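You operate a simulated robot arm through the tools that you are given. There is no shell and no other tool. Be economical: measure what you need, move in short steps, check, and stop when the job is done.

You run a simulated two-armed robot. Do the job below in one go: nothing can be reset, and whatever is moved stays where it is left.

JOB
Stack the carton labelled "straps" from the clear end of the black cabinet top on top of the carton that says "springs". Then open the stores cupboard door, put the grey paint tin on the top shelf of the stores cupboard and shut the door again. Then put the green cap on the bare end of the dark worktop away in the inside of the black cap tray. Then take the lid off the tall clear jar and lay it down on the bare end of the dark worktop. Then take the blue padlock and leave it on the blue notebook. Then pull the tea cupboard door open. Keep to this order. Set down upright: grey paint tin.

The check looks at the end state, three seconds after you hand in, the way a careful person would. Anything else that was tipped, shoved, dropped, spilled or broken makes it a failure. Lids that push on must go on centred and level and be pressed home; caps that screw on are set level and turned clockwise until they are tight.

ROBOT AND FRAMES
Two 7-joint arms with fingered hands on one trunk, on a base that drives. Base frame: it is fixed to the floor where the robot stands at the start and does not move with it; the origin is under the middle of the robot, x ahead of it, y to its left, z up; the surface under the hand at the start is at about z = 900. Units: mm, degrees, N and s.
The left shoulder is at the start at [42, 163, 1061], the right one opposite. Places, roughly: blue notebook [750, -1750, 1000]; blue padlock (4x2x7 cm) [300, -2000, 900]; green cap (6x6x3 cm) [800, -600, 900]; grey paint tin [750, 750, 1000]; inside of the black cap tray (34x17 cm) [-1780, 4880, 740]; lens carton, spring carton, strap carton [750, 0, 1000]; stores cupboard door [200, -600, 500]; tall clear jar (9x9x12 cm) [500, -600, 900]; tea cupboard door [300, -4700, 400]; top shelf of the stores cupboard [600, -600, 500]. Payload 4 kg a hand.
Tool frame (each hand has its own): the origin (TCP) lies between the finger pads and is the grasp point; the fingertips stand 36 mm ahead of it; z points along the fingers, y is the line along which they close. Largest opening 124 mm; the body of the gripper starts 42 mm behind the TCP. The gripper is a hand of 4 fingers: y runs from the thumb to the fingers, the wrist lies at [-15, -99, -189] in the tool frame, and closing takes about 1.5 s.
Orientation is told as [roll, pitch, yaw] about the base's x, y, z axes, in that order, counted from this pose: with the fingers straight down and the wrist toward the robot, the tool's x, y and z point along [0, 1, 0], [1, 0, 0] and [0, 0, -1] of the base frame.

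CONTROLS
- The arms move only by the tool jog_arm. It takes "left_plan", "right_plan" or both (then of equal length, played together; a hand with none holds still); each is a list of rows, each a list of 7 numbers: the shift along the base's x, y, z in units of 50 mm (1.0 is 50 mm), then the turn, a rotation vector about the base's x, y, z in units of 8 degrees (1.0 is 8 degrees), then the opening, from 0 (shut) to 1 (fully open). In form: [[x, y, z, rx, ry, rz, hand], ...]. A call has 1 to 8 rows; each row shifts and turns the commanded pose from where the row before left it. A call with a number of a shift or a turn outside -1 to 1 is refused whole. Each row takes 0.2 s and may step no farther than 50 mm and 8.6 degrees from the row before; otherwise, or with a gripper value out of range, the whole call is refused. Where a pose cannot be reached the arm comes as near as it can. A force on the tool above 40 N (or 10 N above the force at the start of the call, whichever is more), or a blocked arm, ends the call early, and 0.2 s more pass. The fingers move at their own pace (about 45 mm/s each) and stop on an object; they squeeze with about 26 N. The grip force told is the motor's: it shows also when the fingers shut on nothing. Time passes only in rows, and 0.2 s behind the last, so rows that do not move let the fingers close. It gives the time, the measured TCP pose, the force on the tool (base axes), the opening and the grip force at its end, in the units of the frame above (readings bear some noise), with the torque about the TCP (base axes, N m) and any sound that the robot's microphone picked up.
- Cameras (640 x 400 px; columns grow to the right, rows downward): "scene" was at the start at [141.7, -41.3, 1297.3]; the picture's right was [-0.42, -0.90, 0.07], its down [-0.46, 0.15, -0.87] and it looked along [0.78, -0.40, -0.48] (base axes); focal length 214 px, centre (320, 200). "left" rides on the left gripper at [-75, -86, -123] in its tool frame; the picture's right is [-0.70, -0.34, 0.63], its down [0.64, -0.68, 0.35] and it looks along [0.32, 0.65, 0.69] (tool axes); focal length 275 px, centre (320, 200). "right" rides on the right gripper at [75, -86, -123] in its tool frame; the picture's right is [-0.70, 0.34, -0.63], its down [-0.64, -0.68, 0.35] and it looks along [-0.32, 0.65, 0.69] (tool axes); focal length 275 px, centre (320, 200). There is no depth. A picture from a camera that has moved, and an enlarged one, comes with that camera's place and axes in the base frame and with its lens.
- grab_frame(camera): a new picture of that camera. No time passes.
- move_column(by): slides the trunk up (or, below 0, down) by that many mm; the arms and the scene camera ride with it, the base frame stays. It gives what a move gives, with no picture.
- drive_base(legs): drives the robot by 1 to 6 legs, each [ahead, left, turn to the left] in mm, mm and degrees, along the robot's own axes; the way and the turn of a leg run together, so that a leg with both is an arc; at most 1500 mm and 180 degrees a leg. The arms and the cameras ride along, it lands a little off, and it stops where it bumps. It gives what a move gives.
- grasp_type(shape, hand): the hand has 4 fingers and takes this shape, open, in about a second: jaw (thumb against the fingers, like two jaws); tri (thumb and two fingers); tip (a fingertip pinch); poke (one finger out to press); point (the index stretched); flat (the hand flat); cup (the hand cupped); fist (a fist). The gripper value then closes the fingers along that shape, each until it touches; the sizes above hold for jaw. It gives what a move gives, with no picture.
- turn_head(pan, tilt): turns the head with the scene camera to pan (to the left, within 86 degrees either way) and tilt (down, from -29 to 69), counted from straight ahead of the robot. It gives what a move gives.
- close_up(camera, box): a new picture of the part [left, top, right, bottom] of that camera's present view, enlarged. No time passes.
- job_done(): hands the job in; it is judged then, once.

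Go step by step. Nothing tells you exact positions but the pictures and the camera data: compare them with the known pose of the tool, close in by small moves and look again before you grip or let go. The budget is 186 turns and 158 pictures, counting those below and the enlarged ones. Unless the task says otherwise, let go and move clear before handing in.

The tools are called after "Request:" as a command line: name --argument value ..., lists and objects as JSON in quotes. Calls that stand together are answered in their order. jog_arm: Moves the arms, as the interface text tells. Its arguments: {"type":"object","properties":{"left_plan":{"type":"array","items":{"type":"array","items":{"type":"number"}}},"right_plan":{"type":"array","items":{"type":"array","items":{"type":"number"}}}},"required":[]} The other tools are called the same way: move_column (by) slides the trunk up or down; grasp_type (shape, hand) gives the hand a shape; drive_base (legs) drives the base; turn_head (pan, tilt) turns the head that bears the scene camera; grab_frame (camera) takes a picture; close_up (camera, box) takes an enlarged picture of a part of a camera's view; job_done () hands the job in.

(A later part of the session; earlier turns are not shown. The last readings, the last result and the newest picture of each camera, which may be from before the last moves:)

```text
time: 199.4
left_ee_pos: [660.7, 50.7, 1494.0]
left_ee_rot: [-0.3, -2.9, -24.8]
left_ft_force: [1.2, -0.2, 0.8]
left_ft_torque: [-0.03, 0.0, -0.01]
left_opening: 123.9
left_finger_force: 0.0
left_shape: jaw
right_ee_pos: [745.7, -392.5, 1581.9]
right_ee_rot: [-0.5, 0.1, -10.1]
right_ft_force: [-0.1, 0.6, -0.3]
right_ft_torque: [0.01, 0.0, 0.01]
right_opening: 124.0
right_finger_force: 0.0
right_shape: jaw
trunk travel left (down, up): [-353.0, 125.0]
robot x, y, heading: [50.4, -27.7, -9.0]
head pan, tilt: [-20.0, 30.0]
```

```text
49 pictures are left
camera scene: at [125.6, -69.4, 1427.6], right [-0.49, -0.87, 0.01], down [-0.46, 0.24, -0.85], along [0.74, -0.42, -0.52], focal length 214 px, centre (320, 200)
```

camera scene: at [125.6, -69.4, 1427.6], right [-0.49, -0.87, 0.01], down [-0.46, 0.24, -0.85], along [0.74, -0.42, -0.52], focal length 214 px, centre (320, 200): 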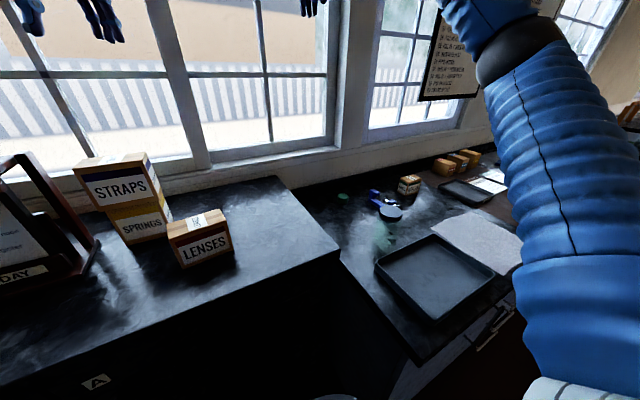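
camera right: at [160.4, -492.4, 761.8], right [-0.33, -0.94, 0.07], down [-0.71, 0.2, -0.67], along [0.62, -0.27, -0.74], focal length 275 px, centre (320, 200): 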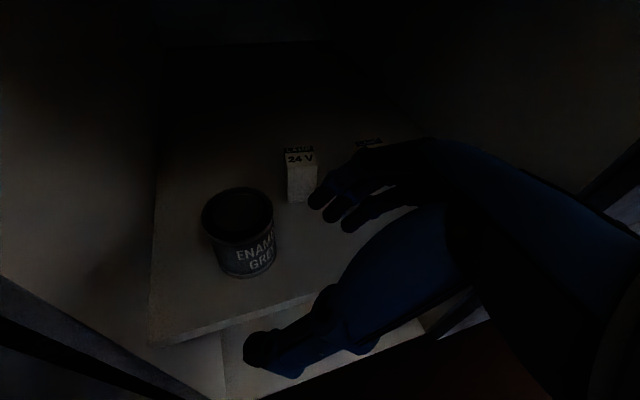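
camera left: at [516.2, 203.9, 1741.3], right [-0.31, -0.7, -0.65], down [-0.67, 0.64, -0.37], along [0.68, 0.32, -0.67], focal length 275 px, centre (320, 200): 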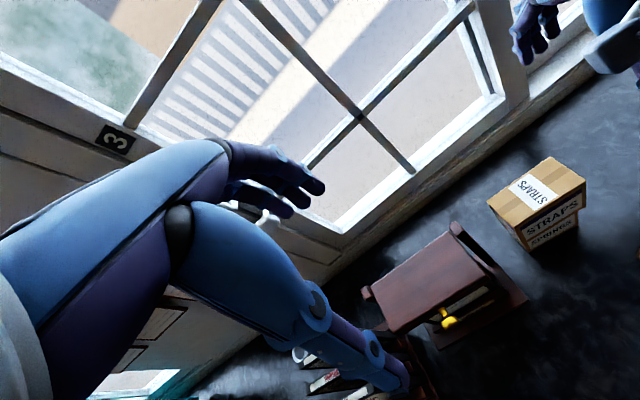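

Request:
drive_base --legs '[[-20, 10, 0]]'

Request:
close_up --camera "scene" --box '[310, 160, 450, 270]'

Request:
grab_frame --camera "right"

```text
time: 200.1
left_ee_pos: [661.3, 50.9, 1492.6]
left_ee_rot: [-0.3, -2.9, -24.7]
left_ft_force: [0.5, 0.1, -0.1]
left_ft_torque: [-0.02, 0.0, -0.01]
left_opening: 123.8
left_finger_force: 0.1
left_shape: jaw
right_ee_pos: [749.2, -393.8, 1576.9]
right_ee_rot: [-0.3, 0.3, -10.0]
right_ft_force: [0.8, 0.5, -0.1]
right_ft_torque: [0.02, 0.01, 0.0]
right_opening: 124.0
right_finger_force: 0.2
right_shape: jaw
trunk travel left (down, up): [-353.0, 125.0]
robot x, y, heading: [45.6, -26.5, -9.0]
head pan, tilt: [-20.0, 30.0]
stopped in leg 1: the robot was blocked; the commanded pose is now the measured one
```

```text
3.64 times, centred on (380, 215) of scene
camera zoom: at [127.7, -72.5, 1426.4], right [-0.48, -0.88, 0.01], down [-0.47, 0.25, -0.85], along [0.74, -0.42, -0.53], focal length 780 px, centre (102, 146)
```

zoom: 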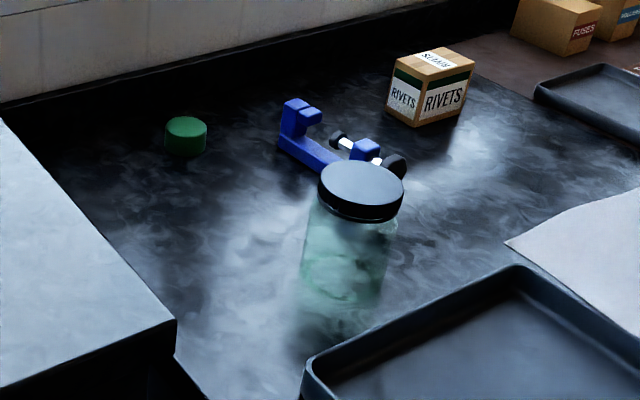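

```text
47 pictures are left
camera right: at [679.0, -304.0, 1699.3], right [0.22, -0.74, 0.63], down [-0.79, -0.52, -0.34], along [0.58, -0.43, -0.69], focal length 275 px, centre (320, 200)
```

right: 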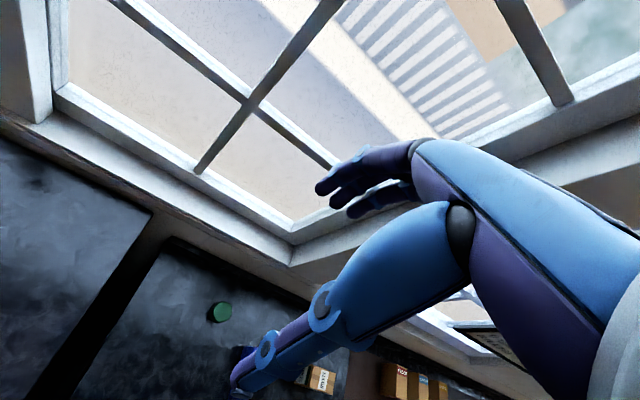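

Moving back was also reported blocked, so something is touching. Let me look down around the base.

Request:
turn_head --pan -50 --tilt 65

Request:
grab_frame --camera "scene"

Request:
turn_head --pan 55 --tilt 45

Request:
grab_frame --camera "scene"

```text
time: 201.2
left_ee_pos: [660.5, 51.5, 1492.4]
left_ee_rot: [-0.2, -2.9, -24.9]
left_ft_force: [0.3, 0.1, -0.3]
left_ft_torque: [-0.01, 0.01, -0.02]
left_opening: 123.8
left_finger_force: 0.1
left_shape: jaw
right_ee_pos: [747.7, -392.4, 1578.3]
right_ee_rot: [-0.4, 0.3, -10.0]
right_ft_force: [-0.2, 0.5, 0.7]
right_ft_torque: [0.0, -0.02, 0.01]
right_opening: 124.1
right_finger_force: 0.1
right_shape: jaw
trunk travel left (down, up): [-353.0, 125.0]
robot x, y, heading: [48.7, -30.0, -9.0]
head pan, tilt: [-50.0, 65.0]
```

```text
46 pictures are left
camera scene: at [77.4, -78.8, 1381.1], right [-0.86, -0.52, 0.03], down [-0.48, 0.78, -0.4], along [0.19, -0.36, -0.91], focal length 214 px, centre (320, 200)
```

scene: 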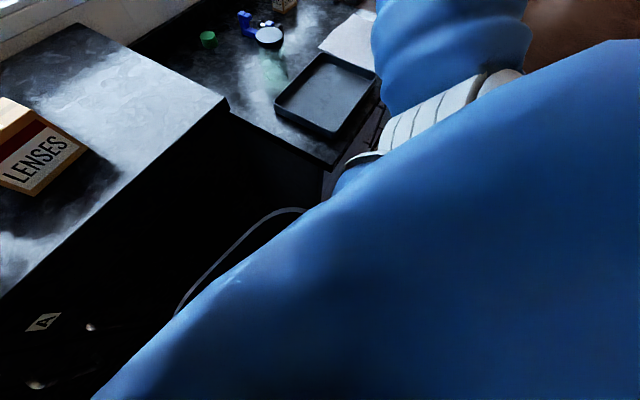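

```text
time: 203.0
left_ee_pos: [660.9, 51.5, 1491.7]
left_ee_rot: [-0.2, -3.0, -24.7]
left_ft_force: [-0.3, -0.7, -0.9]
left_ft_torque: [-0.04, 0.01, 0.01]
left_opening: 123.9
left_finger_force: 0.1
left_shape: jaw
right_ee_pos: [748.8, -390.5, 1579.3]
right_ee_rot: [-0.4, 0.3, -10.0]
right_ft_force: [-0.5, 0.7, 0.4]
right_ft_torque: [0.01, -0.02, -0.01]
right_opening: 124.0
right_finger_force: 0.0
right_shape: jaw
trunk travel left (down, up): [-353.0, 125.0]
robot x, y, heading: [47.5, -27.0, -8.9]
head pan, tilt: [55.0, 45.0]
```

```text
45 pictures are left
camera scene: at [103.4, 31.9, 1405.6], right [0.72, -0.7, -0.03], down [-0.52, -0.51, -0.69], along [0.47, 0.51, -0.72], focal length 214 px, centre (320, 200)
```

scene: 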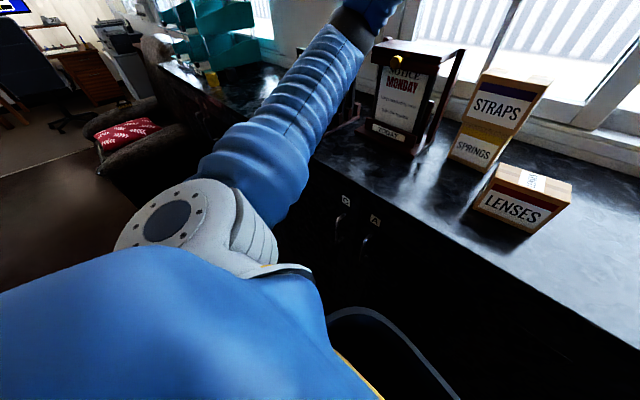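

The base seems wedged against the corner. I'll try backing straight while turning slightly left to free it.

Request:
drive_base --legs '[[-60, 0, 3]]'

```text
time: 203.6
left_ee_pos: [661.1, 52.0, 1492.2]
left_ee_rot: [-0.3, -2.8, -24.6]
left_ft_force: [0.1, 0.1, 0.3]
left_ft_torque: [0.0, 0.03, -0.01]
left_opening: 124.0
left_finger_force: 0.0
left_shape: jaw
right_ee_pos: [751.0, -392.4, 1575.4]
right_ee_rot: [-0.3, 0.5, -10.0]
right_ft_force: [-0.2, -0.2, 0.7]
right_ft_torque: [0.01, 0.01, 0.0]
right_opening: 123.9
right_finger_force: 0.0
right_shape: jaw
trunk travel left (down, up): [-353.0, 125.0]
robot x, y, heading: [43.3, -28.3, -9.0]
head pan, tilt: [55.0, 45.0]
stopped in leg 1: the robot was blocked; the commanded pose is now the measured one
```

Request:
drive_base --legs '[[0, 0, 8]]'

Request:
drive_base --legs '[[-80, 0, 0]]'

```text
time: 204.7
left_ee_pos: [645.3, 137.9, 1492.3]
left_ee_rot: [-0.2, -2.7, -16.6]
left_ft_force: [0.0, 0.7, 0.3]
left_ft_torque: [0.0, -0.02, 0.0]
left_opening: 123.8
left_finger_force: 0.0
left_shape: jaw
right_ee_pos: [795.3, -288.7, 1576.1]
right_ee_rot: [-0.2, 0.4, -1.8]
right_ft_force: [0.5, 0.3, 0.0]
right_ft_torque: [0.01, -0.01, 0.01]
right_opening: 123.8
right_finger_force: 0.0
right_shape: jaw
trunk travel left (down, up): [-353.0, 125.0]
robot x, y, heading: [45.9, -24.9, -0.6]
head pan, tilt: [55.0, 45.0]
```

```text
time: 205.7
left_ee_pos: [564.9, 138.1, 1492.7]
left_ee_rot: [-0.1, -2.8, -16.6]
left_ft_force: [-0.8, 0.5, -0.2]
left_ft_torque: [0.0, -0.05, 0.01]
left_opening: 124.1
left_finger_force: 0.0
left_shape: jaw
right_ee_pos: [714.7, -288.0, 1577.5]
right_ee_rot: [-0.2, 0.3, -1.8]
right_ft_force: [-0.7, -0.7, 0.1]
right_ft_torque: [0.01, -0.02, 0.05]
right_opening: 124.0
right_finger_force: 0.1
right_shape: jaw
trunk travel left (down, up): [-353.0, 125.0]
robot x, y, heading: [-32.8, -25.9, -0.9]
head pan, tilt: [55.0, 45.0]
```

Freed. The cap is confirmed at (812, −581). I'll stand at about (30, −20) with no turn and reach over with the right hand.

Request:
drive_base --legs '[[60, 5, 0.9]]'

Request:
jog_arm --right_plan '[[0, -0.8, -0.4, 0, 0, -0.5, 1], [0, -0.8, -0.4, 0, 0, -0.5, 1], [0, -0.8, -0.4, 0, 0, -0.5, 1], [0, -0.8, -0.4, 0, 0, -0.5, 1], [0, -0.8, -0.4, 0, 0, -0.5, 1], [0.2, -0.8, -0.4, 0, 0, 0, 1], [0.3, -0.8, -0.4, 0, 0, 0, 1], [0.3, -0.3, -0.4, 0, 0, 0, 1]]'

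Request:
jog_arm --right_plan '[[0, 0, -0.95, 0, 0, 0, 1], [0, 0, -0.95, 0, 0, 0, 1], [0, 0, -0.95, 0, 0, 0, 1], [0, 0, -0.95, 0, 0, 0, 1], [0, 0, -0.95, 0, 0, 0, 1], [0, 0, -0.95, 0, 0, 0, 1], [0, 0, -0.95, 0, 0, 0, 1]]'

Request:
grab_frame --camera "right"

```text
time: 206.7
left_ee_pos: [625.6, 151.8, 1490.2]
left_ee_rot: [-0.2, -2.6, -15.7]
left_ft_force: [0.4, 0.1, -1.7]
left_ft_torque: [0.0, 0.04, 0.04]
left_opening: 124.0
left_finger_force: 0.1
left_shape: jaw
right_ee_pos: [783.8, -271.4, 1575.2]
right_ee_rot: [-0.3, 0.5, -0.9]
right_ft_force: [0.2, 0.2, -0.1]
right_ft_torque: [0.05, 0.02, 0.0]
right_opening: 124.0
right_finger_force: 0.0
right_shape: jaw
trunk travel left (down, up): [-353.0, 125.0]
robot x, y, heading: [26.4, -22.6, 0.2]
head pan, tilt: [55.0, 45.0]
```

```text
time: 208.5
left_ee_pos: [624.3, 151.9, 1492.1]
left_ee_rot: [-0.2, -2.8, -15.7]
left_ft_force: [0.0, 0.7, 0.1]
left_ft_torque: [0.03, 0.0, 0.0]
left_opening: 123.9
left_finger_force: 0.0
left_shape: jaw
right_ee_pos: [820.9, -565.6, 1413.9]
right_ee_rot: [-0.3, 0.5, -20.9]
right_ft_force: [0.7, -0.1, 0.3]
right_ft_torque: [-0.02, 0.03, 0.01]
right_opening: 123.9
right_finger_force: 0.1
right_shape: jaw
trunk travel left (down, up): [-353.0, 125.0]
robot x, y, heading: [24.1, -19.4, 0.2]
head pan, tilt: [55.0, 45.0]
```

```text
time: 210.1
left_ee_pos: [624.0, 150.7, 1490.5]
left_ee_rot: [-0.1, -2.6, -15.8]
left_ft_force: [-0.3, -0.1, -0.7]
left_ft_torque: [0.01, 0.01, 0.01]
left_opening: 124.1
left_finger_force: 0.0
left_shape: jaw
right_ee_pos: [821.2, -568.5, 1081.9]
right_ee_rot: [-0.3, 0.6, -20.9]
right_ft_force: [-0.6, -1.0, -1.0]
right_ft_torque: [0.01, 0.02, 0.03]
right_opening: 123.9
right_finger_force: 0.2
right_shape: jaw
trunk travel left (down, up): [-353.0, 125.0]
robot x, y, heading: [29.8, -21.0, 0.2]
head pan, tilt: [55.0, 45.0]
```

```text
44 pictures are left
camera right: at [769.4, -467.3, 1204.9], right [0.07, -0.77, 0.63], down [-0.87, -0.36, -0.34], along [0.49, -0.53, -0.7], focal length 275 px, centre (320, 200)
```

right: 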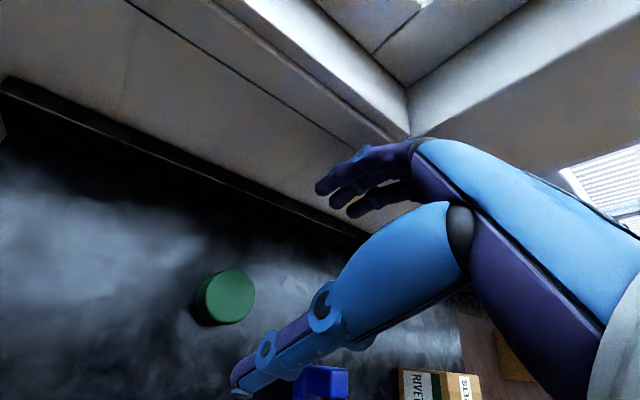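

The cap is at (813, −577) with clear room around it. Descending to grasp it.

Request:
jog_arm --right_plan '[[-0.16, -0.18, -0.6, 0, 0, 0, 0.9], [0, 0, -0.7, 0, 0, 0, 0.9], [0, 0, -0.7, 0, 0, 0, 0.9], [0, 0, -0.4, 0, 0, 0, 0.9], [0, 0, -0.3, 0, 0, 0, 0.9], [0, 0, -0.1, 0, 0, 0, 0.9]]'

Request:
grab_frame --camera "right"

```text
time: 211.5
left_ee_pos: [623.6, 152.9, 1491.1]
left_ee_rot: [-0.3, -2.8, -15.7]
left_ft_force: [-0.3, -0.1, 0.2]
left_ft_torque: [-0.01, 0.02, 0.01]
left_opening: 123.9
left_finger_force: 0.0
left_shape: jaw
right_ee_pos: [810.9, -576.7, 942.6]
right_ee_rot: [-0.3, 0.4, -20.9]
right_ft_force: [0.1, 0.3, -0.1]
right_ft_torque: [0.03, 0.0, 0.02]
right_opening: 111.3
right_finger_force: 0.1
right_shape: jaw
trunk travel left (down, up): [-353.0, 125.0]
robot x, y, heading: [25.4, -24.7, 0.3]
head pan, tilt: [55.0, 45.0]
```

```text
43 pictures are left
camera right: at [758.9, -475.4, 1066.1], right [0.07, -0.77, 0.63], down [-0.87, -0.36, -0.34], along [0.49, -0.53, -0.7], focal length 275 px, centre (320, 200)
```

right: 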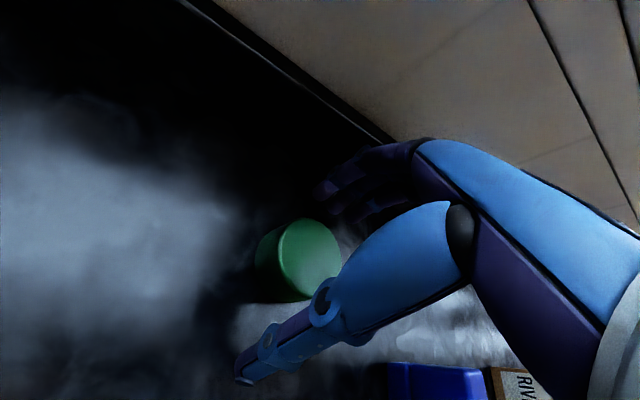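

Centred over the cap. Closing, then lifting.

Request:
jog_arm --right_plan '[[0, 0, 0, 0, 0, 0, 0.5], [0, 0, 0, 0, 0, 0, 0.3], [0, 0, 0, 0, 0, 0, 0], [0, 0, 0, 0, 0, 0, 0], [0, 0, 0, 0, 0, 0, 0], [0, 0, 0, 0, 0, 0, 0], [0, 0, 0, 0, 0, 0, 0]]'

Request:
jog_arm --right_plan '[[0, 0, 0.3, 0, 0, 0, 0], [0, 0, 0.9, 0, 0, 0, 0], [0, 0, 0.9, 0, 0, 0, 0], [0, 0, 0.9, 0, 0, 0, 0], [0, 0, 0.9, 0, 0, 0, 0], [0, 0, 0.9, 0, 0, 0, 0], [0, 0, 0.9, 0, 0, 0, 0], [0, 0, 0.9, 0, 0, 0, 0]]'

Request:
grab_frame --camera "right"

```text
time: 213.1
left_ee_pos: [623.5, 152.8, 1490.9]
left_ee_rot: [-0.2, -2.7, -15.7]
left_ft_force: [0.6, 0.3, -0.2]
left_ft_torque: [0.0, 0.03, 0.03]
left_opening: 123.8
left_finger_force: 0.0
left_shape: jaw
right_ee_pos: [811.5, -577.2, 943.3]
right_ee_rot: [-0.3, 0.4, -20.8]
right_ft_force: [-1.6, 1.1, 4.9]
right_ft_torque: [-0.04, -0.12, -0.02]
right_opening: 56.6
right_finger_force: 26.1
right_shape: jaw
trunk travel left (down, up): [-353.0, 125.0]
robot x, y, heading: [28.3, -18.7, 0.3]
head pan, tilt: [55.0, 45.0]
```

```text
time: 214.9
left_ee_pos: [623.5, 152.4, 1492.3]
left_ee_rot: [-0.2, -2.7, -15.7]
left_ft_force: [-0.6, 0.4, -0.5]
left_ft_torque: [-0.01, -0.03, 0.02]
left_opening: 123.7
left_finger_force: 0.0
left_shape: jaw
right_ee_pos: [810.8, -577.1, 1275.9]
right_ee_rot: [-0.4, 0.5, -20.8]
right_ft_force: [0.1, -0.1, -0.4]
right_ft_torque: [-0.02, 0.01, -0.03]
right_opening: 55.6
right_finger_force: 25.8
right_shape: jaw
trunk travel left (down, up): [-353.0, 125.0]
robot x, y, heading: [25.5, -20.5, -0.0]
head pan, tilt: [55.0, 45.0]
```

```text
42 pictures are left
camera right: at [758.6, -474.5, 1399.4], right [0.07, -0.77, 0.64], down [-0.87, -0.36, -0.34], along [0.49, -0.53, -0.7], focal length 275 px, centre (320, 200)
```

right: 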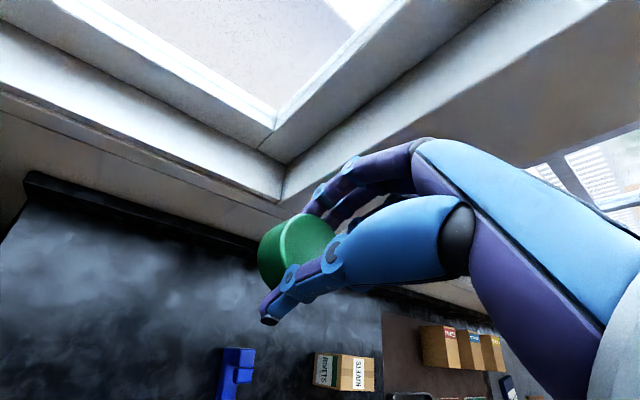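

I have the cap. The black cap tray is far away, at about (−1780, 4880). I'll tuck the right hand in, back out, turn to face +y and drive there in stages.

Request:
jog_arm --right_plan '[[-0.5, 0.8, 0.2, 0, 0, 0.5, 0], [-0.5, 0.8, 0.2, 0, 0, 0.5, 0], [-0.5, 0.8, 0.2, 0, 0, 0.5, 0], [-0.5, 0.8, 0.2, 0, 0, 0.5, 0], [-0.5, 0.8, 0, 0, 0, 0.5, 0], [-0.5, 0.8, 0, 0, 0, 0, 0]]'

Request:
drive_base --legs '[[-700, 0, 0], [0, 0, 90], [1400, 0, 0]]'

Request:
turn_head --pan 15 --tilt 15

Request:
grab_frame --camera "scene"

```text
time: 216.3
left_ee_pos: [623.0, 153.0, 1491.5]
left_ee_rot: [-0.2, -2.7, -15.8]
left_ft_force: [0.1, 0.7, 0.3]
left_ft_torque: [-0.02, 0.02, 0.03]
left_opening: 123.8
left_finger_force: 0.1
left_shape: jaw
right_ee_pos: [662.8, -334.4, 1313.4]
right_ee_rot: [-0.5, 0.4, -0.9]
right_ft_force: [-0.1, 1.2, 0.3]
right_ft_torque: [0.01, 0.0, 0.02]
right_opening: 55.7
right_finger_force: 26.0
right_shape: jaw
trunk travel left (down, up): [-353.0, 125.0]
robot x, y, heading: [29.6, -22.6, 0.0]
head pan, tilt: [55.0, 45.0]
```

```text
time: 230.5
left_ee_pos: [-798.2, 1985.2, 1491.5]
left_ee_rot: [-0.2, -2.6, 72.8]
left_ft_force: [0.4, -0.4, -0.2]
left_ft_torque: [0.01, -0.01, 0.03]
left_opening: 124.1
left_finger_force: 0.1
left_shape: jaw
right_ee_pos: [-310.0, 2013.1, 1312.5]
right_ee_rot: [-0.4, 0.6, 87.6]
right_ft_force: [0.0, -0.4, 0.1]
right_ft_torque: [-0.04, -0.01, -0.01]
right_opening: 55.1
right_finger_force: 26.0
right_shape: jaw
trunk travel left (down, up): [-353.0, 125.0]
robot x, y, heading: [-642.0, 1383.0, 88.7]
head pan, tilt: [55.0, 45.0]
```

```text
time: 231.5
left_ee_pos: [-798.4, 1985.1, 1492.4]
left_ee_rot: [-0.2, -2.7, 72.8]
left_ft_force: [-0.1, 0.6, 0.5]
left_ft_torque: [-0.01, 0.01, -0.02]
left_opening: 123.8
left_finger_force: 0.1
left_shape: jaw
right_ee_pos: [-310.7, 2012.1, 1314.3]
right_ee_rot: [-0.3, 0.4, 87.6]
right_ft_force: [0.5, 0.0, -0.3]
right_ft_torque: [0.02, 0.02, 0.03]
right_opening: 55.4
right_finger_force: 25.9
right_shape: jaw
trunk travel left (down, up): [-353.0, 125.0]
robot x, y, heading: [-645.2, 1380.4, 88.6]
head pan, tilt: [15.0, 15.0]
```

```text
41 pictures are left
camera scene: at [-665.3, 1480.7, 1450.5], right [0.97, 0.24, -0.01], down [0.06, -0.29, -0.96], along [-0.23, 0.93, -0.3], focal length 214 px, centre (320, 200)
```

scene: 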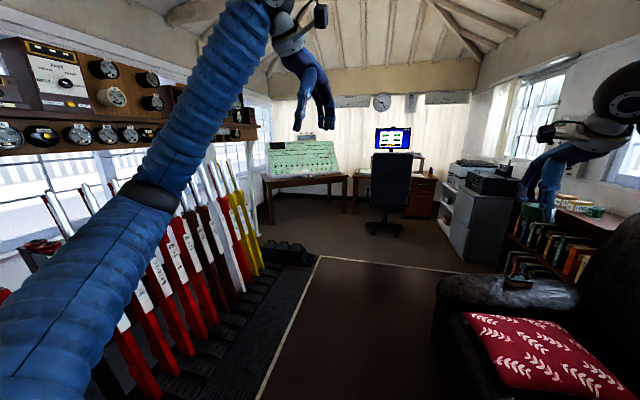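

The cap tray should be on the desk with the green panel. Driving closer.

Request:
drive_base --legs '[[1500, 0, 0], [850, 60, 0]]'

Request:
turn_head --pan 35 --tilt 20

Request:
grab_frame --camera "scene"

```text
time: 243.3
left_ee_pos: [-797.5, 4380.8, 1490.6]
left_ee_rot: [-0.2, -2.7, 72.6]
left_ft_force: [-0.3, -0.4, 0.1]
left_ft_torque: [0.0, 0.03, 0.0]
left_opening: 123.9
left_finger_force: 0.1
left_shape: jaw
right_ee_pos: [-308.8, 4403.7, 1313.0]
right_ee_rot: [-0.4, 0.5, 87.4]
right_ft_force: [0.3, 0.4, -0.5]
right_ft_torque: [-0.03, 0.03, 0.0]
right_opening: 55.4
right_finger_force: 25.5
right_shape: jaw
trunk travel left (down, up): [-353.0, 125.0]
robot x, y, heading: [-645.0, 3773.6, 88.3]
head pan, tilt: [15.0, 15.0]
```

```text
time: 244.1
left_ee_pos: [-797.9, 4378.9, 1491.5]
left_ee_rot: [-0.1, -2.7, 72.7]
left_ft_force: [-0.9, 0.6, 0.0]
left_ft_torque: [0.0, -0.02, 0.0]
left_opening: 123.6
left_finger_force: 0.0
left_shape: jaw
right_ee_pos: [-308.3, 4404.1, 1313.4]
right_ee_rot: [-0.3, 0.4, 87.5]
right_ft_force: [-0.4, 0.0, -0.2]
right_ft_torque: [0.0, -0.03, 0.02]
right_opening: 55.5
right_finger_force: 26.1
right_shape: jaw
trunk travel left (down, up): [-353.0, 125.0]
robot x, y, heading: [-645.9, 3774.9, 88.4]
head pan, tilt: [35.0, 20.0]
```

```text
40 pictures are left
camera scene: at [-695.9, 3860.5, 1443.0], right [0.84, 0.55, -0.02], down [0.19, -0.32, -0.93], along [-0.52, 0.77, -0.37], focal length 214 px, centre (320, 200)
```

scene: 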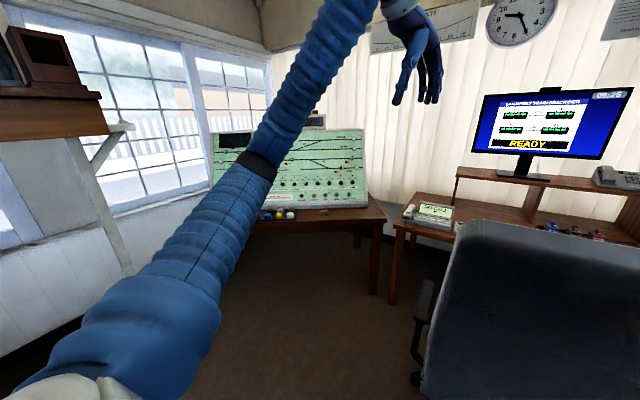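

The tray with coloured caps is visible on the green-panel desk. I'll turn left to about 145° and approach diagonally, stopping a bit short.

Request:
drive_base --legs '[[0, 0, 56.5], [740, -37, 0]]'

Request:
turn_head --pan -15 --tilt 40

Request:
grab_frame --camera "scene"

Request:
grab_frame --camera "right"

```text
time: 245.8
left_ee_pos: [-1019.0, 4265.9, 1493.4]
left_ee_rot: [-0.1, -3.0, 95.2]
left_ft_force: [-0.3, -0.8, 0.9]
left_ft_torque: [0.06, -0.02, -0.02]
left_opening: 123.9
left_finger_force: 0.1
left_shape: jaw
right_ee_pos: [-570.5, 4478.4, 1327.4]
right_ee_rot: [-0.3, -0.7, 109.4]
right_ft_force: [-0.1, -1.4, 1.1]
right_ft_torque: [0.05, -0.05, -0.01]
right_opening: 55.2
right_finger_force: 25.9
right_shape: jaw
trunk travel left (down, up): [-353.0, 125.0]
robot x, y, heading: [-641.9, 3776.4, 111.2]
head pan, tilt: [35.0, 20.0]
stopped in leg 1: the robot was blocked; the commanded pose is now the measured one
```

```text
time: 247.0
left_ee_pos: [-1016.2, 4276.7, 1490.1]
left_ee_rot: [-0.1, -2.5, 95.2]
left_ft_force: [0.4, 0.7, -0.2]
left_ft_torque: [-0.07, 0.0, -0.04]
left_opening: 124.3
left_finger_force: 0.2
left_shape: jaw
right_ee_pos: [-568.7, 4488.6, 1320.3]
right_ee_rot: [-0.1, -0.3, 109.4]
right_ft_force: [-0.4, -0.1, -0.5]
right_ft_torque: [0.01, 0.0, 0.0]
right_opening: 55.1
right_finger_force: 25.6
right_shape: jaw
trunk travel left (down, up): [-353.0, 125.0]
robot x, y, heading: [-642.6, 3775.7, 111.4]
head pan, tilt: [-15.0, 40.0]
```

```text
39 pictures are left
camera scene: at [-655.6, 3869.4, 1411.3], right [0.99, 0.11, 0.01], down [0.08, -0.67, -0.74], along [-0.07, 0.74, -0.67], focal length 214 px, centre (320, 200)
```

scene: 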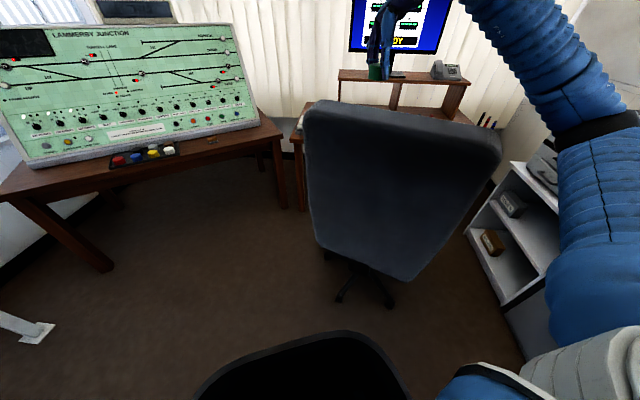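

```text
38 pictures are left
camera right: at [-611.4, 4382.6, 1443.2], right [0.54, 0.55, 0.64], down [0.83, -0.43, -0.35], along [0.08, 0.72, -0.69], focal length 275 px, centre (320, 200)
```

right: 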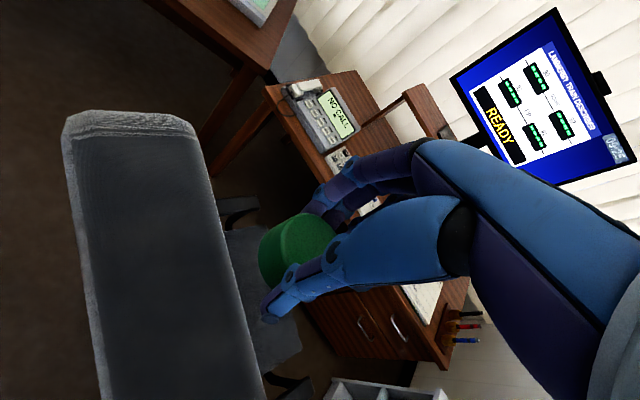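

The turn was blocked, most likely by the right elbow near the printer shelf. I'll undo a few degrees, move left away from it, and then finish turning.

Request:
drive_base --legs '[[0, 0, -8], [0, 420, 0]]'

Request:
turn_head --pan -60 --tilt 25

Request:
grab_frame --camera "scene"

```text
time: 250.2
left_ee_pos: [-1333.3, 4235.6, 1488.9]
left_ee_rot: [-0.2, -2.5, 86.8]
left_ft_force: [-0.9, -1.2, -0.2]
left_ft_torque: [0.02, -0.01, 0.0]
left_opening: 123.9
left_finger_force: 0.0
left_shape: jaw
right_ee_pos: [-858.6, 4377.9, 1323.2]
right_ee_rot: [-0.2, -0.5, 100.9]
right_ft_force: [-0.1, 0.2, 0.2]
right_ft_torque: [-0.01, -0.03, -0.03]
right_opening: 55.2
right_finger_force: 26.3
right_shape: jaw
trunk travel left (down, up): [-353.0, 125.0]
robot x, y, heading: [-1029.2, 3688.9, 102.6]
head pan, tilt: [-15.0, 40.0]
stopped in leg 2: the robot was blocked; the commanded pose is now the measured one
```

```text
time: 251.3
left_ee_pos: [-1330.9, 4236.7, 1489.5]
left_ee_rot: [-0.1, -2.5, 86.7]
left_ft_force: [-0.1, -0.3, 0.3]
left_ft_torque: [-0.01, 0.02, -0.02]
left_opening: 123.9
left_finger_force: 0.1
left_shape: jaw
right_ee_pos: [-857.2, 4378.9, 1322.2]
right_ee_rot: [-0.1, -0.2, 100.9]
right_ft_force: [0.0, -0.4, -0.5]
right_ft_torque: [0.01, -0.02, 0.01]
right_opening: 55.0
right_finger_force: 25.8
right_shape: jaw
trunk travel left (down, up): [-353.0, 125.0]
robot x, y, heading: [-1032.9, 3688.8, 102.7]
head pan, tilt: [-60.0, 25.0]
```

```text
37 pictures are left
camera scene: at [-970.2, 3757.6, 1436.0], right [0.68, -0.74, 0.03], down [-0.3, -0.32, -0.9], along [0.67, 0.6, -0.44], focal length 214 px, centre (320, 200)
```

scene: 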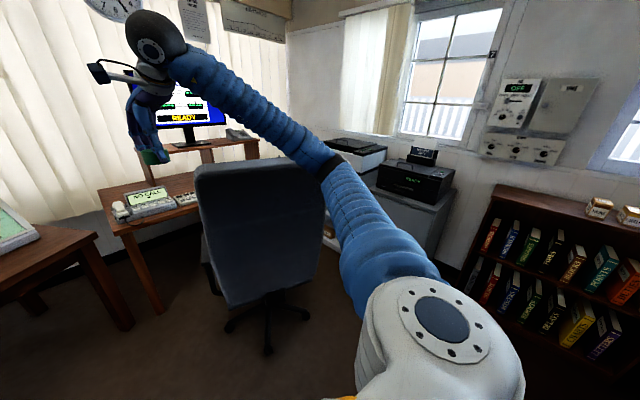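

The lever plinth blocks leftward travel here, so I must go further ahead first. I'll also raise the trunk so the elbow clears the chair back while turning.

Request:
move_column --by 120

Request:
drive_base --legs '[[439, -60, 0], [0, 0, 42]]'

Request:
turn_head --pan -5 --tilt 35

Request:
grab_frame --camera "scene"

```text
time: 252.8
left_ee_pos: [-1332.4, 4236.4, 1609.4]
left_ee_rot: [-0.1, -2.5, 86.7]
left_ft_force: [-0.7, -0.1, -0.8]
left_ft_torque: [-0.01, -0.03, 0.01]
left_opening: 123.8
left_finger_force: 0.2
left_shape: jaw
right_ee_pos: [-857.7, 4378.7, 1442.7]
right_ee_rot: [-0.2, -0.4, 101.0]
right_ft_force: [-0.7, 0.7, -0.4]
right_ft_torque: [0.0, -0.02, 0.0]
right_opening: 55.3
right_finger_force: 25.8
right_shape: jaw
trunk travel left (down, up): [-473.0, 5.0]
robot x, y, heading: [-1036.5, 3687.7, 102.3]
head pan, tilt: [-60.0, 25.0]
```

```text
time: 257.5
left_ee_pos: [-1657.9, 4336.5, 1609.7]
left_ee_rot: [-0.1, -2.4, 128.7]
left_ft_force: [-0.5, 0.6, 0.0]
left_ft_torque: [0.02, -0.03, 0.0]
left_opening: 123.9
left_finger_force: 0.1
left_shape: jaw
right_ee_pos: [-1400.0, 4758.5, 1441.5]
right_ee_rot: [-0.1, -0.3, 142.9]
right_ft_force: [-0.4, 0.5, -0.3]
right_ft_torque: [0.02, 0.0, -0.02]
right_opening: 55.1
right_finger_force: 25.8
right_shape: jaw
trunk travel left (down, up): [-473.0, 5.0]
robot x, y, heading: [-1069.2, 4125.6, 144.6]
head pan, tilt: [-60.0, 25.0]
```

```text
time: 258.7
left_ee_pos: [-1657.0, 4336.3, 1610.4]
left_ee_rot: [0.0, -2.5, 128.7]
left_ft_force: [0.5, 0.2, 0.0]
left_ft_torque: [-0.01, 0.0, 0.0]
left_opening: 123.6
left_finger_force: 0.1
left_shape: jaw
right_ee_pos: [-1400.6, 4758.8, 1441.6]
right_ee_rot: [-0.1, -0.4, 143.0]
right_ft_force: [0.1, -0.5, 0.0]
right_ft_torque: [0.01, -0.01, -0.02]
right_opening: 55.1
right_finger_force: 26.3
right_shape: jaw
trunk travel left (down, up): [-473.0, 5.0]
robot x, y, heading: [-1072.6, 4124.2, 144.5]
head pan, tilt: [-5.0, 35.0]
```

```text
36 pictures are left
camera scene: at [-1131.3, 4178.1, 1543.5], right [0.65, 0.76, 0.0], down [0.44, -0.37, -0.82], along [-0.62, 0.53, -0.57], focal length 214 px, centre (320, 200)
```

scene: 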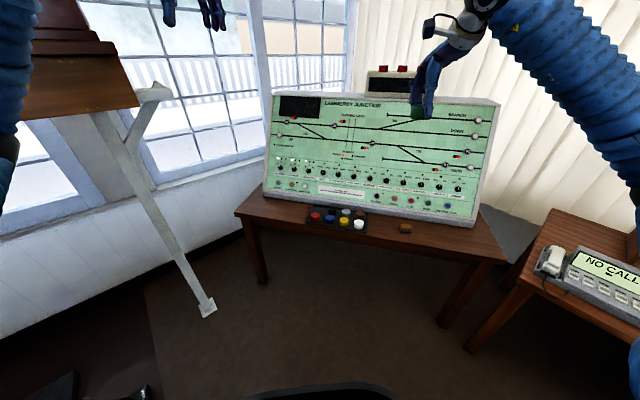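

The tray is at about (−1796, 4886), near the desk's front edge. I'll move in and take a close look.

Request:
drive_base --legs '[[350, 28, 0]]'

Request:
close_up --camera "scene" --box '[260, 180, 460, 320]'

Request:
grab_frame --camera "right"

```text
time: 261.0
left_ee_pos: [-1960.0, 4519.5, 1608.7]
left_ee_rot: [-0.1, -2.5, 128.6]
left_ft_force: [-0.3, -0.9, -0.1]
left_ft_torque: [-0.01, 0.0, 0.03]
left_opening: 123.9
left_finger_force: 0.0
left_shape: jaw
right_ee_pos: [-1700.4, 4942.4, 1441.3]
right_ee_rot: [-0.1, -0.4, 142.7]
right_ft_force: [0.0, 0.1, -0.1]
right_ft_torque: [-0.01, 0.0, -0.01]
right_opening: 54.9
right_finger_force: 25.9
right_shape: jaw
trunk travel left (down, up): [-473.0, 5.0]
robot x, y, heading: [-1372.1, 4312.1, 144.5]
head pan, tilt: [-5.0, 35.0]
```

```text
2.86 times, centred on (360, 250) of scene
camera zoom: at [-1433.6, 4360.5, 1543.5], right [0.65, 0.76, 0.0], down [0.44, -0.37, -0.82], along [-0.62, 0.53, -0.57], focal length 613 px, centre (206, 57)
```

zoom: 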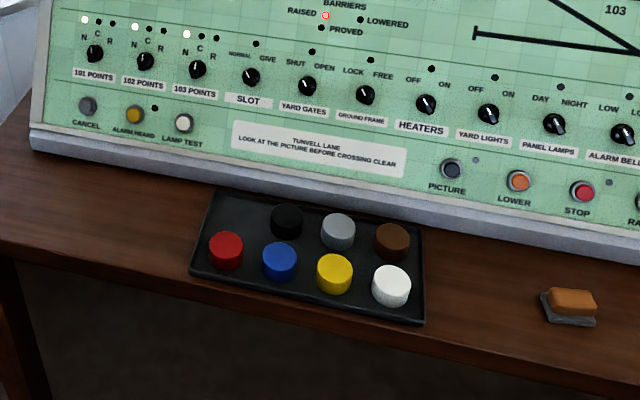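

```text
34 pictures are left
camera right: at [-1678.1, 4830.5, 1563.7], right [0.15, 0.75, 0.64], down [0.93, 0.1, -0.35], along [-0.33, 0.65, -0.69], focal length 275 px, centre (320, 200)
```

right: 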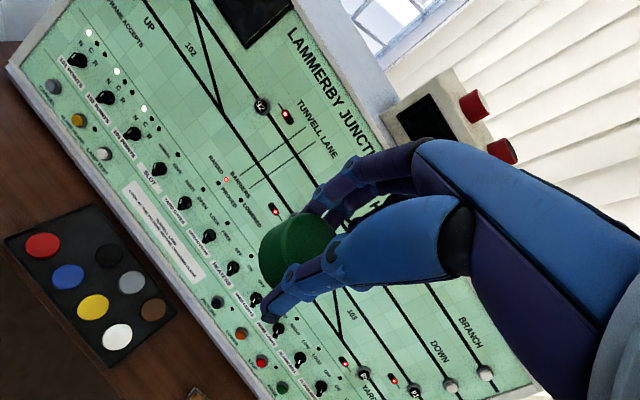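

The tray has one free slot, back-left, at about (−1908, 4841). I'll move above it, yaw 27° so the fingers fit the diagonal gaps, then lower.

Request:
jog_arm --right_plan '[[-0.832, -0.404, 0, 0, 0, 0.68, 0], [-0.832, -0.404, 0, 0, 0, 0.68, 0], [-0.832, -0.404, 0, 0, 0, 0.68, 0], [-0.832, -0.404, 0, 0, 0, 0.68, 0], [-0.832, -0.404, 0, 0, 0, 0.68, 0]]'

Request:
move_column --by -300

Request:
jog_arm --right_plan '[[0, 0, -0.9, 0, 0, 0, 0], [0, 0, -0.9, 0, 0, 0, 0], [0, 0, -0.9, 0, 0, 0, 0], [0, 0, -0.9, 0, 0, 0, 0]]'

Request:
grab_frame --camera "right"

```text
time: 262.2
left_ee_pos: [-1962.3, 4520.6, 1607.9]
left_ee_rot: [-0.2, -2.4, 128.6]
left_ft_force: [0.4, 0.5, -0.9]
left_ft_torque: [-0.01, -0.05, -0.01]
left_opening: 124.0
left_finger_force: 0.1
left_shape: jaw
right_ee_pos: [-1913.5, 4841.6, 1442.5]
right_ee_rot: [-0.2, -0.4, 170.0]
right_ft_force: [-0.3, -0.2, -0.5]
right_ft_torque: [-0.01, -0.03, -0.01]
right_opening: 54.6
right_finger_force: 25.8
right_shape: jaw
trunk travel left (down, up): [-473.0, 5.0]
robot x, y, heading: [-1370.4, 4312.8, 144.2]
head pan, tilt: [-5.0, 35.0]
```

```text
time: 265.2
left_ee_pos: [-1959.6, 4519.9, 1310.9]
left_ee_rot: [-0.1, -2.4, 128.5]
left_ft_force: [-0.2, -0.2, 0.5]
left_ft_torque: [-0.01, -0.01, -0.04]
left_opening: 124.0
left_finger_force: 0.1
left_shape: jaw
right_ee_pos: [-1908.7, 4841.1, 1142.5]
right_ee_rot: [-0.3, -0.4, 169.9]
right_ft_force: [1.2, 0.4, -0.5]
right_ft_torque: [-0.01, -0.02, -0.02]
right_opening: 54.7
right_finger_force: 26.3
right_shape: jaw
trunk travel left (down, up): [-173.0, 305.0]
robot x, y, heading: [-1372.2, 4310.3, 144.4]
head pan, tilt: [-5.0, 35.0]
```

```text
time: 266.2
left_ee_pos: [-1960.6, 4520.6, 1309.1]
left_ee_rot: [-0.1, -2.4, 128.6]
left_ft_force: [-0.4, -0.4, -0.2]
left_ft_torque: [-0.05, -0.03, 0.01]
left_opening: 124.2
left_finger_force: 0.0
left_shape: jaw
right_ee_pos: [-1907.6, 4841.1, 962.4]
right_ee_rot: [0.0, -0.4, 169.9]
right_ft_force: [0.8, 0.1, 0.2]
right_ft_torque: [0.02, -0.05, 0.05]
right_opening: 54.9
right_finger_force: 25.7
right_shape: jaw
trunk travel left (down, up): [-173.0, 305.0]
robot x, y, heading: [-1365.9, 4307.8, 144.5]
head pan, tilt: [-5.0, 35.0]
```

```text
33 pictures are left
camera right: at [-1836.5, 4752.7, 1083.8], right [-0.21, 0.74, 0.64], down [0.78, 0.52, -0.35], along [-0.59, 0.43, -0.69], focal length 275 px, centre (320, 200)
```

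right: 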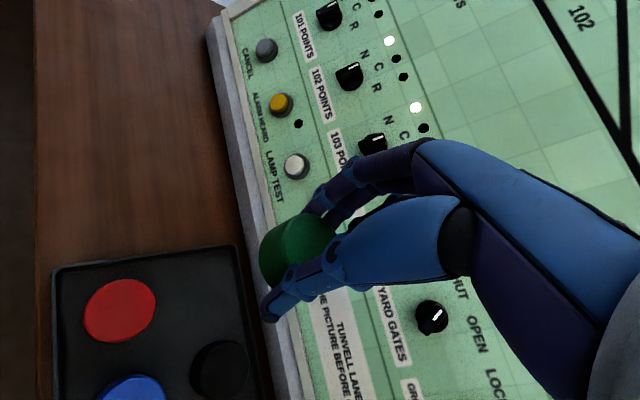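

The slot position is confirmed at (−1908, 4841). Descending.

Request:
jog_arm --right_plan '[[0, 0, -0.9, 0, 0, 0, 0], [0, 0, -0.9, 0, 0, 0, 0], [0, 0, -0.9, 0, 0, 0, 0], [0, 0, -0.3, 0, 0, 0, 0]]'

Request:
grab_frame --camera "right"

Request:
turn_head --pan -5 --tilt 30

Request:
close_up --camera "scene" --box '[230, 120, 430, 280]'

```text
time: 267.2
left_ee_pos: [-1959.6, 4520.1, 1310.5]
left_ee_rot: [-0.2, -2.5, 128.6]
left_ft_force: [0.5, -0.3, -0.1]
left_ft_torque: [-0.02, -0.03, 0.01]
left_opening: 124.0
left_finger_force: 0.0
left_shape: jaw
right_ee_pos: [-1907.3, 4841.4, 811.8]
right_ee_rot: [-0.2, -0.3, 170.0]
right_ft_force: [-0.3, 0.3, -0.1]
right_ft_torque: [-0.02, 0.0, 0.01]
right_opening: 54.7
right_finger_force: 25.7
right_shape: jaw
trunk travel left (down, up): [-173.0, 305.0]
robot x, y, heading: [-1375.2, 4311.4, 144.7]
head pan, tilt: [-5.0, 35.0]
```

```text
32 pictures are left
camera right: at [-1835.6, 4752.2, 933.1], right [-0.21, 0.74, 0.64], down [0.78, 0.52, -0.35], along [-0.59, 0.43, -0.69], focal length 275 px, centre (320, 200)
```

right: 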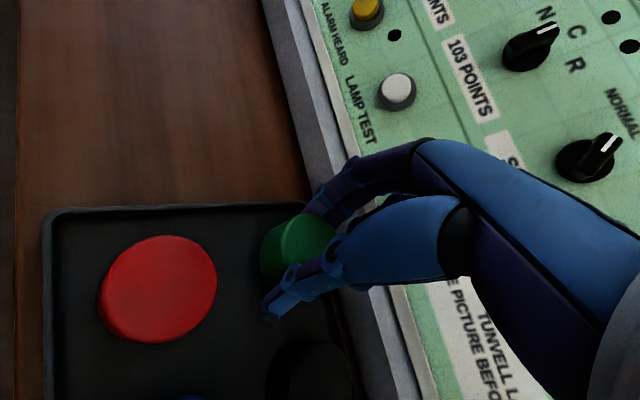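

```text
time: 267.8
left_ee_pos: [-1960.1, 4519.4, 1309.5]
left_ee_rot: [-0.1, -2.5, 128.6]
left_ft_force: [0.5, 0.3, 0.6]
left_ft_torque: [0.0, -0.01, 0.01]
left_opening: 123.9
left_finger_force: 0.1
left_shape: jaw
right_ee_pos: [-1906.9, 4841.6, 811.9]
right_ee_rot: [-0.1, -0.3, 170.1]
right_ft_force: [-0.8, 0.2, -0.7]
right_ft_torque: [0.01, -0.01, -0.01]
right_opening: 54.9
right_finger_force: 25.6
right_shape: jaw
trunk travel left (down, up): [-173.0, 305.0]
robot x, y, heading: [-1372.7, 4309.6, 144.4]
head pan, tilt: [-5.0, 30.0]
```

```text
2.50 times, centred on (330, 200) of scene
camera zoom: at [-1512.8, 4417.3, 1216.9], right [0.65, 0.76, 0.02], down [0.53, -0.43, -0.73], along [-0.55, 0.49, -0.68], focal length 536 px, centre (295, 200)
```

zoom: 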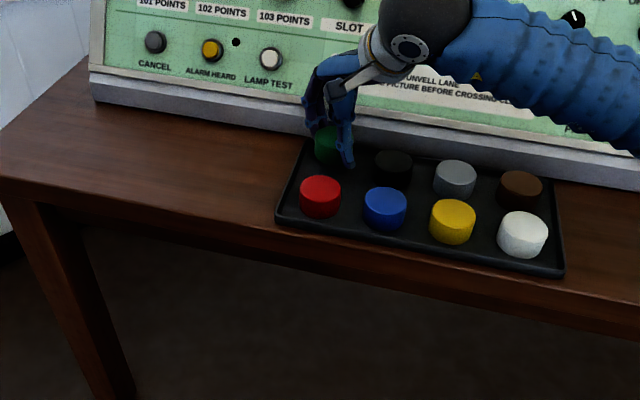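

Alignment with the grid looks right. Lowering gently to contact.

Request:
jog_arm --right_plan '[[0, 0, -0.2, 0, 0, 0, 0], [0, 0, -0.1, 0, 0, 0, 0], [0, 0, 0, 0, 0, 0, 0]]'

Request:
jog_arm --right_plan '[[0, 0, -0.06, 0, 0, 0, 0], [0, 0, -0.04, 0, 0, 0, 0], [0, 0, 0, 0, 0, 0, 0]]'

```text
time: 268.6
left_ee_pos: [-1960.0, 4519.5, 1309.6]
left_ee_rot: [0.0, -2.6, 128.6]
left_ft_force: [-0.1, -0.5, -0.4]
left_ft_torque: [0.01, 0.02, 0.0]
left_opening: 123.9
left_finger_force: 0.0
left_shape: jaw
right_ee_pos: [-1908.6, 4840.9, 796.8]
right_ee_rot: [-0.1, -0.3, 170.0]
right_ft_force: [-0.7, -1.2, -0.1]
right_ft_torque: [0.01, 0.02, 0.01]
right_opening: 54.7
right_finger_force: 26.0
right_shape: jaw
trunk travel left (down, up): [-173.0, 305.0]
robot x, y, heading: [-1371.5, 4313.9, 144.5]
head pan, tilt: [-5.0, 30.0]
```

```text
time: 269.4
left_ee_pos: [-1960.6, 4520.6, 1310.2]
left_ee_rot: [-0.1, -2.5, 128.6]
left_ft_force: [1.1, 0.3, 0.7]
left_ft_torque: [0.01, -0.01, 0.02]
left_opening: 124.1
left_finger_force: 0.1
left_shape: jaw
right_ee_pos: [-1908.7, 4840.9, 792.3]
right_ee_rot: [0.0, -0.3, 170.0]
right_ft_force: [-0.3, 0.2, 0.1]
right_ft_torque: [-0.02, 0.02, 0.0]
right_opening: 54.7
right_finger_force: 25.6
right_shape: jaw
trunk travel left (down, up): [-173.0, 305.0]
robot x, y, heading: [-1374.7, 4306.8, 144.5]
head pan, tilt: [-5.0, 30.0]
```

Request:
jog_arm --right_plan '[[0, 0, -0.06, 0, 0, 0, 0], [0, 0, -0.04, 0, 0, 0, 0], [0, 0, 0, 0, 0, 0, 0]]'

Request:
grab_frame --camera "right"

```text
time: 270.2
left_ee_pos: [-1959.5, 4518.7, 1311.3]
left_ee_rot: [-0.1, -2.6, 128.6]
left_ft_force: [-0.7, -0.7, -1.3]
left_ft_torque: [-0.02, -0.01, -0.02]
left_opening: 124.0
left_finger_force: 0.0
left_shape: jaw
right_ee_pos: [-1908.0, 4840.8, 789.4]
right_ee_rot: [-0.2, -0.6, 170.0]
right_ft_force: [2.4, -0.9, 17.1]
right_ft_torque: [0.04, 0.3, 0.02]
right_opening: 55.4
right_finger_force: 26.0
right_shape: jaw
trunk travel left (down, up): [-173.0, 305.0]
robot x, y, heading: [-1373.7, 4306.6, 144.4]
head pan, tilt: [-5.0, 30.0]
```

```text
30 pictures are left
camera right: at [-1836.5, 4752.1, 911.0], right [-0.21, 0.74, 0.64], down [0.78, 0.52, -0.35], along [-0.59, 0.43, -0.68], focal length 275 px, centre (320, 200)
```

right: 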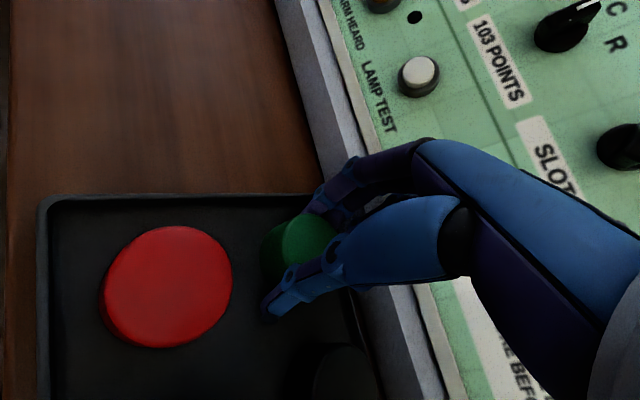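

Contact. I'll relieve it slightly, open just enough, and lift straight up.

Request:
jog_arm --right_plan '[[0, 0, 0.05, 0, 0, 0, 0], [0, 0, 0, 0, 0, 0, 0.58], [0, 0, 0, 0, 0, 0, 0.58], [0, 0, 0, 0, 0, 0, 0.58], [0, 0, 0.4, 0, 0, 0, 0.58], [0, 0, 0.8, 0, 0, 0, 0.58], [0, 0, 0.9, 0, 0, 0, 0.58], [0, 0, 0.9, 0, 0, 0, 0.58]]'

Request:
grab_frame --camera "right"

```text
time: 272.0
left_ee_pos: [-1959.5, 4518.9, 1310.3]
left_ee_rot: [-0.3, -2.5, 128.6]
left_ft_force: [-1.0, -1.1, 0.1]
left_ft_torque: [0.0, 0.01, 0.04]
left_opening: 124.0
left_finger_force: 0.0
left_shape: jaw
right_ee_pos: [-1908.9, 4841.5, 940.9]
right_ee_rot: [-0.2, -0.4, 170.0]
right_ft_force: [-0.2, 0.5, 0.9]
right_ft_torque: [0.0, -0.01, 0.03]
right_opening: 71.6
right_finger_force: 0.1
right_shape: jaw
trunk travel left (down, up): [-173.0, 305.0]
robot x, y, heading: [-1369.6, 4306.2, 144.3]
head pan, tilt: [-5.0, 30.0]
```

```text
29 pictures are left
camera right: at [-1837.9, 4752.2, 1062.3], right [-0.21, 0.74, 0.64], down [0.78, 0.52, -0.35], along [-0.59, 0.43, -0.69], focal length 275 px, centre (320, 200)
```

right: 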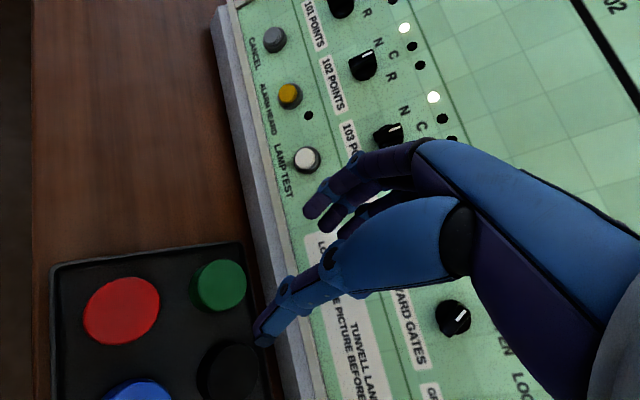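

The green cap sits in its slot in the tray. I'll retrace my path back toward the jar.

Request:
move_column --by 300

Request:
jog_arm --right_plan '[[0.832, 0.404, 0, 0, 0, -0.68, 1], [0.832, 0.404, 0, 0, 0, -0.68, 1], [0.832, 0.404, 0, 0, 0, -0.68, 1], [0.832, 0.404, 0, 0, 0, -0.68, 1], [0.832, 0.404, 0, 0, 0, -0.68, 1]]'

Request:
drive_base --legs '[[-350, -28, 0], [0, 0, -42], [-439, 60, 0], [20, -390, 0]]'

Request:
drive_base --legs '[[0, 0, -12], [-1450, 0, 0], [-1000, 0, 0]]'

```text
time: 275.0
left_ee_pos: [-1960.4, 4521.1, 1609.8]
left_ee_rot: [-0.2, -2.5, 128.6]
left_ft_force: [0.2, 0.0, -0.3]
left_ft_torque: [-0.02, 0.0, 0.01]
left_opening: 123.9
left_finger_force: 0.0
left_shape: jaw
right_ee_pos: [-1908.9, 4841.8, 1238.5]
right_ee_rot: [-0.1, -0.3, 170.1]
right_ft_force: [0.3, 0.2, 0.2]
right_ft_torque: [0.0, 0.02, 0.02]
right_opening: 71.5
right_finger_force: 0.1
right_shape: jaw
trunk travel left (down, up): [-473.0, 5.0]
robot x, y, heading: [-1371.0, 4306.2, 144.6]
head pan, tilt: [-5.0, 30.0]
```

```text
time: 276.2
left_ee_pos: [-1958.5, 4518.9, 1610.0]
left_ee_rot: [0.0, -2.5, 128.6]
left_ft_force: [1.6, 0.9, 0.3]
left_ft_torque: [0.0, 0.03, -0.01]
left_opening: 124.0
left_finger_force: 0.1
left_shape: jaw
right_ee_pos: [-1699.6, 4941.4, 1239.9]
right_ee_rot: [-0.1, -0.4, 142.9]
right_ft_force: [0.3, -0.3, 0.5]
right_ft_torque: [-0.01, 0.05, -0.01]
right_opening: 124.0
right_finger_force: 0.0
right_shape: jaw
trunk travel left (down, up): [-473.0, 5.0]
robot x, y, heading: [-1372.0, 4307.0, 144.4]
head pan, tilt: [-5.0, 30.0]
```

```text
time: 281.1
left_ee_pos: [-1370.1, 4628.6, 1609.1]
left_ee_rot: [-0.2, -2.4, 86.4]
left_ft_force: [-0.3, -0.9, -0.2]
left_ft_torque: [0.01, -0.01, 0.03]
left_opening: 123.7
left_finger_force: 0.1
left_shape: jaw
right_ee_pos: [-896.5, 4767.7, 1242.4]
right_ee_rot: [-0.3, -0.8, 100.7]
right_ft_force: [0.8, 0.2, -0.4]
right_ft_torque: [0.07, 0.03, 0.02]
right_opening: 123.7
right_finger_force: 0.1
right_shape: jaw
trunk travel left (down, up): [-473.0, 5.0]
robot x, y, heading: [-1075.0, 4079.6, 102.2]
head pan, tilt: [-5.0, 30.0]
stopped in leg 3: the robot was blocked; the commanded pose is now the measured one
```

```text
time: 283.7
left_ee_pos: [-1236.6, 4577.6, 1611.2]
left_ee_rot: [-0.1, -2.7, 73.4]
left_ft_force: [-0.1, -1.3, 0.0]
left_ft_torque: [0.05, 0.0, 0.01]
left_opening: 123.9
left_finger_force: 0.1
left_shape: jaw
right_ee_pos: [-741.7, 4608.9, 1244.1]
right_ee_rot: [-0.1, -0.9, 87.9]
right_ft_force: [-0.5, -0.7, 0.6]
right_ft_torque: [0.08, -0.03, 0.03]
right_opening: 123.7
right_finger_force: 0.1
right_shape: jaw
trunk travel left (down, up): [-473.0, 5.0]
robot x, y, heading: [-1068.5, 3985.5, 89.1]
head pan, tilt: [-5.0, 30.0]
stopped in leg 2: the robot was blocked; the commanded pose is now the measured one
```

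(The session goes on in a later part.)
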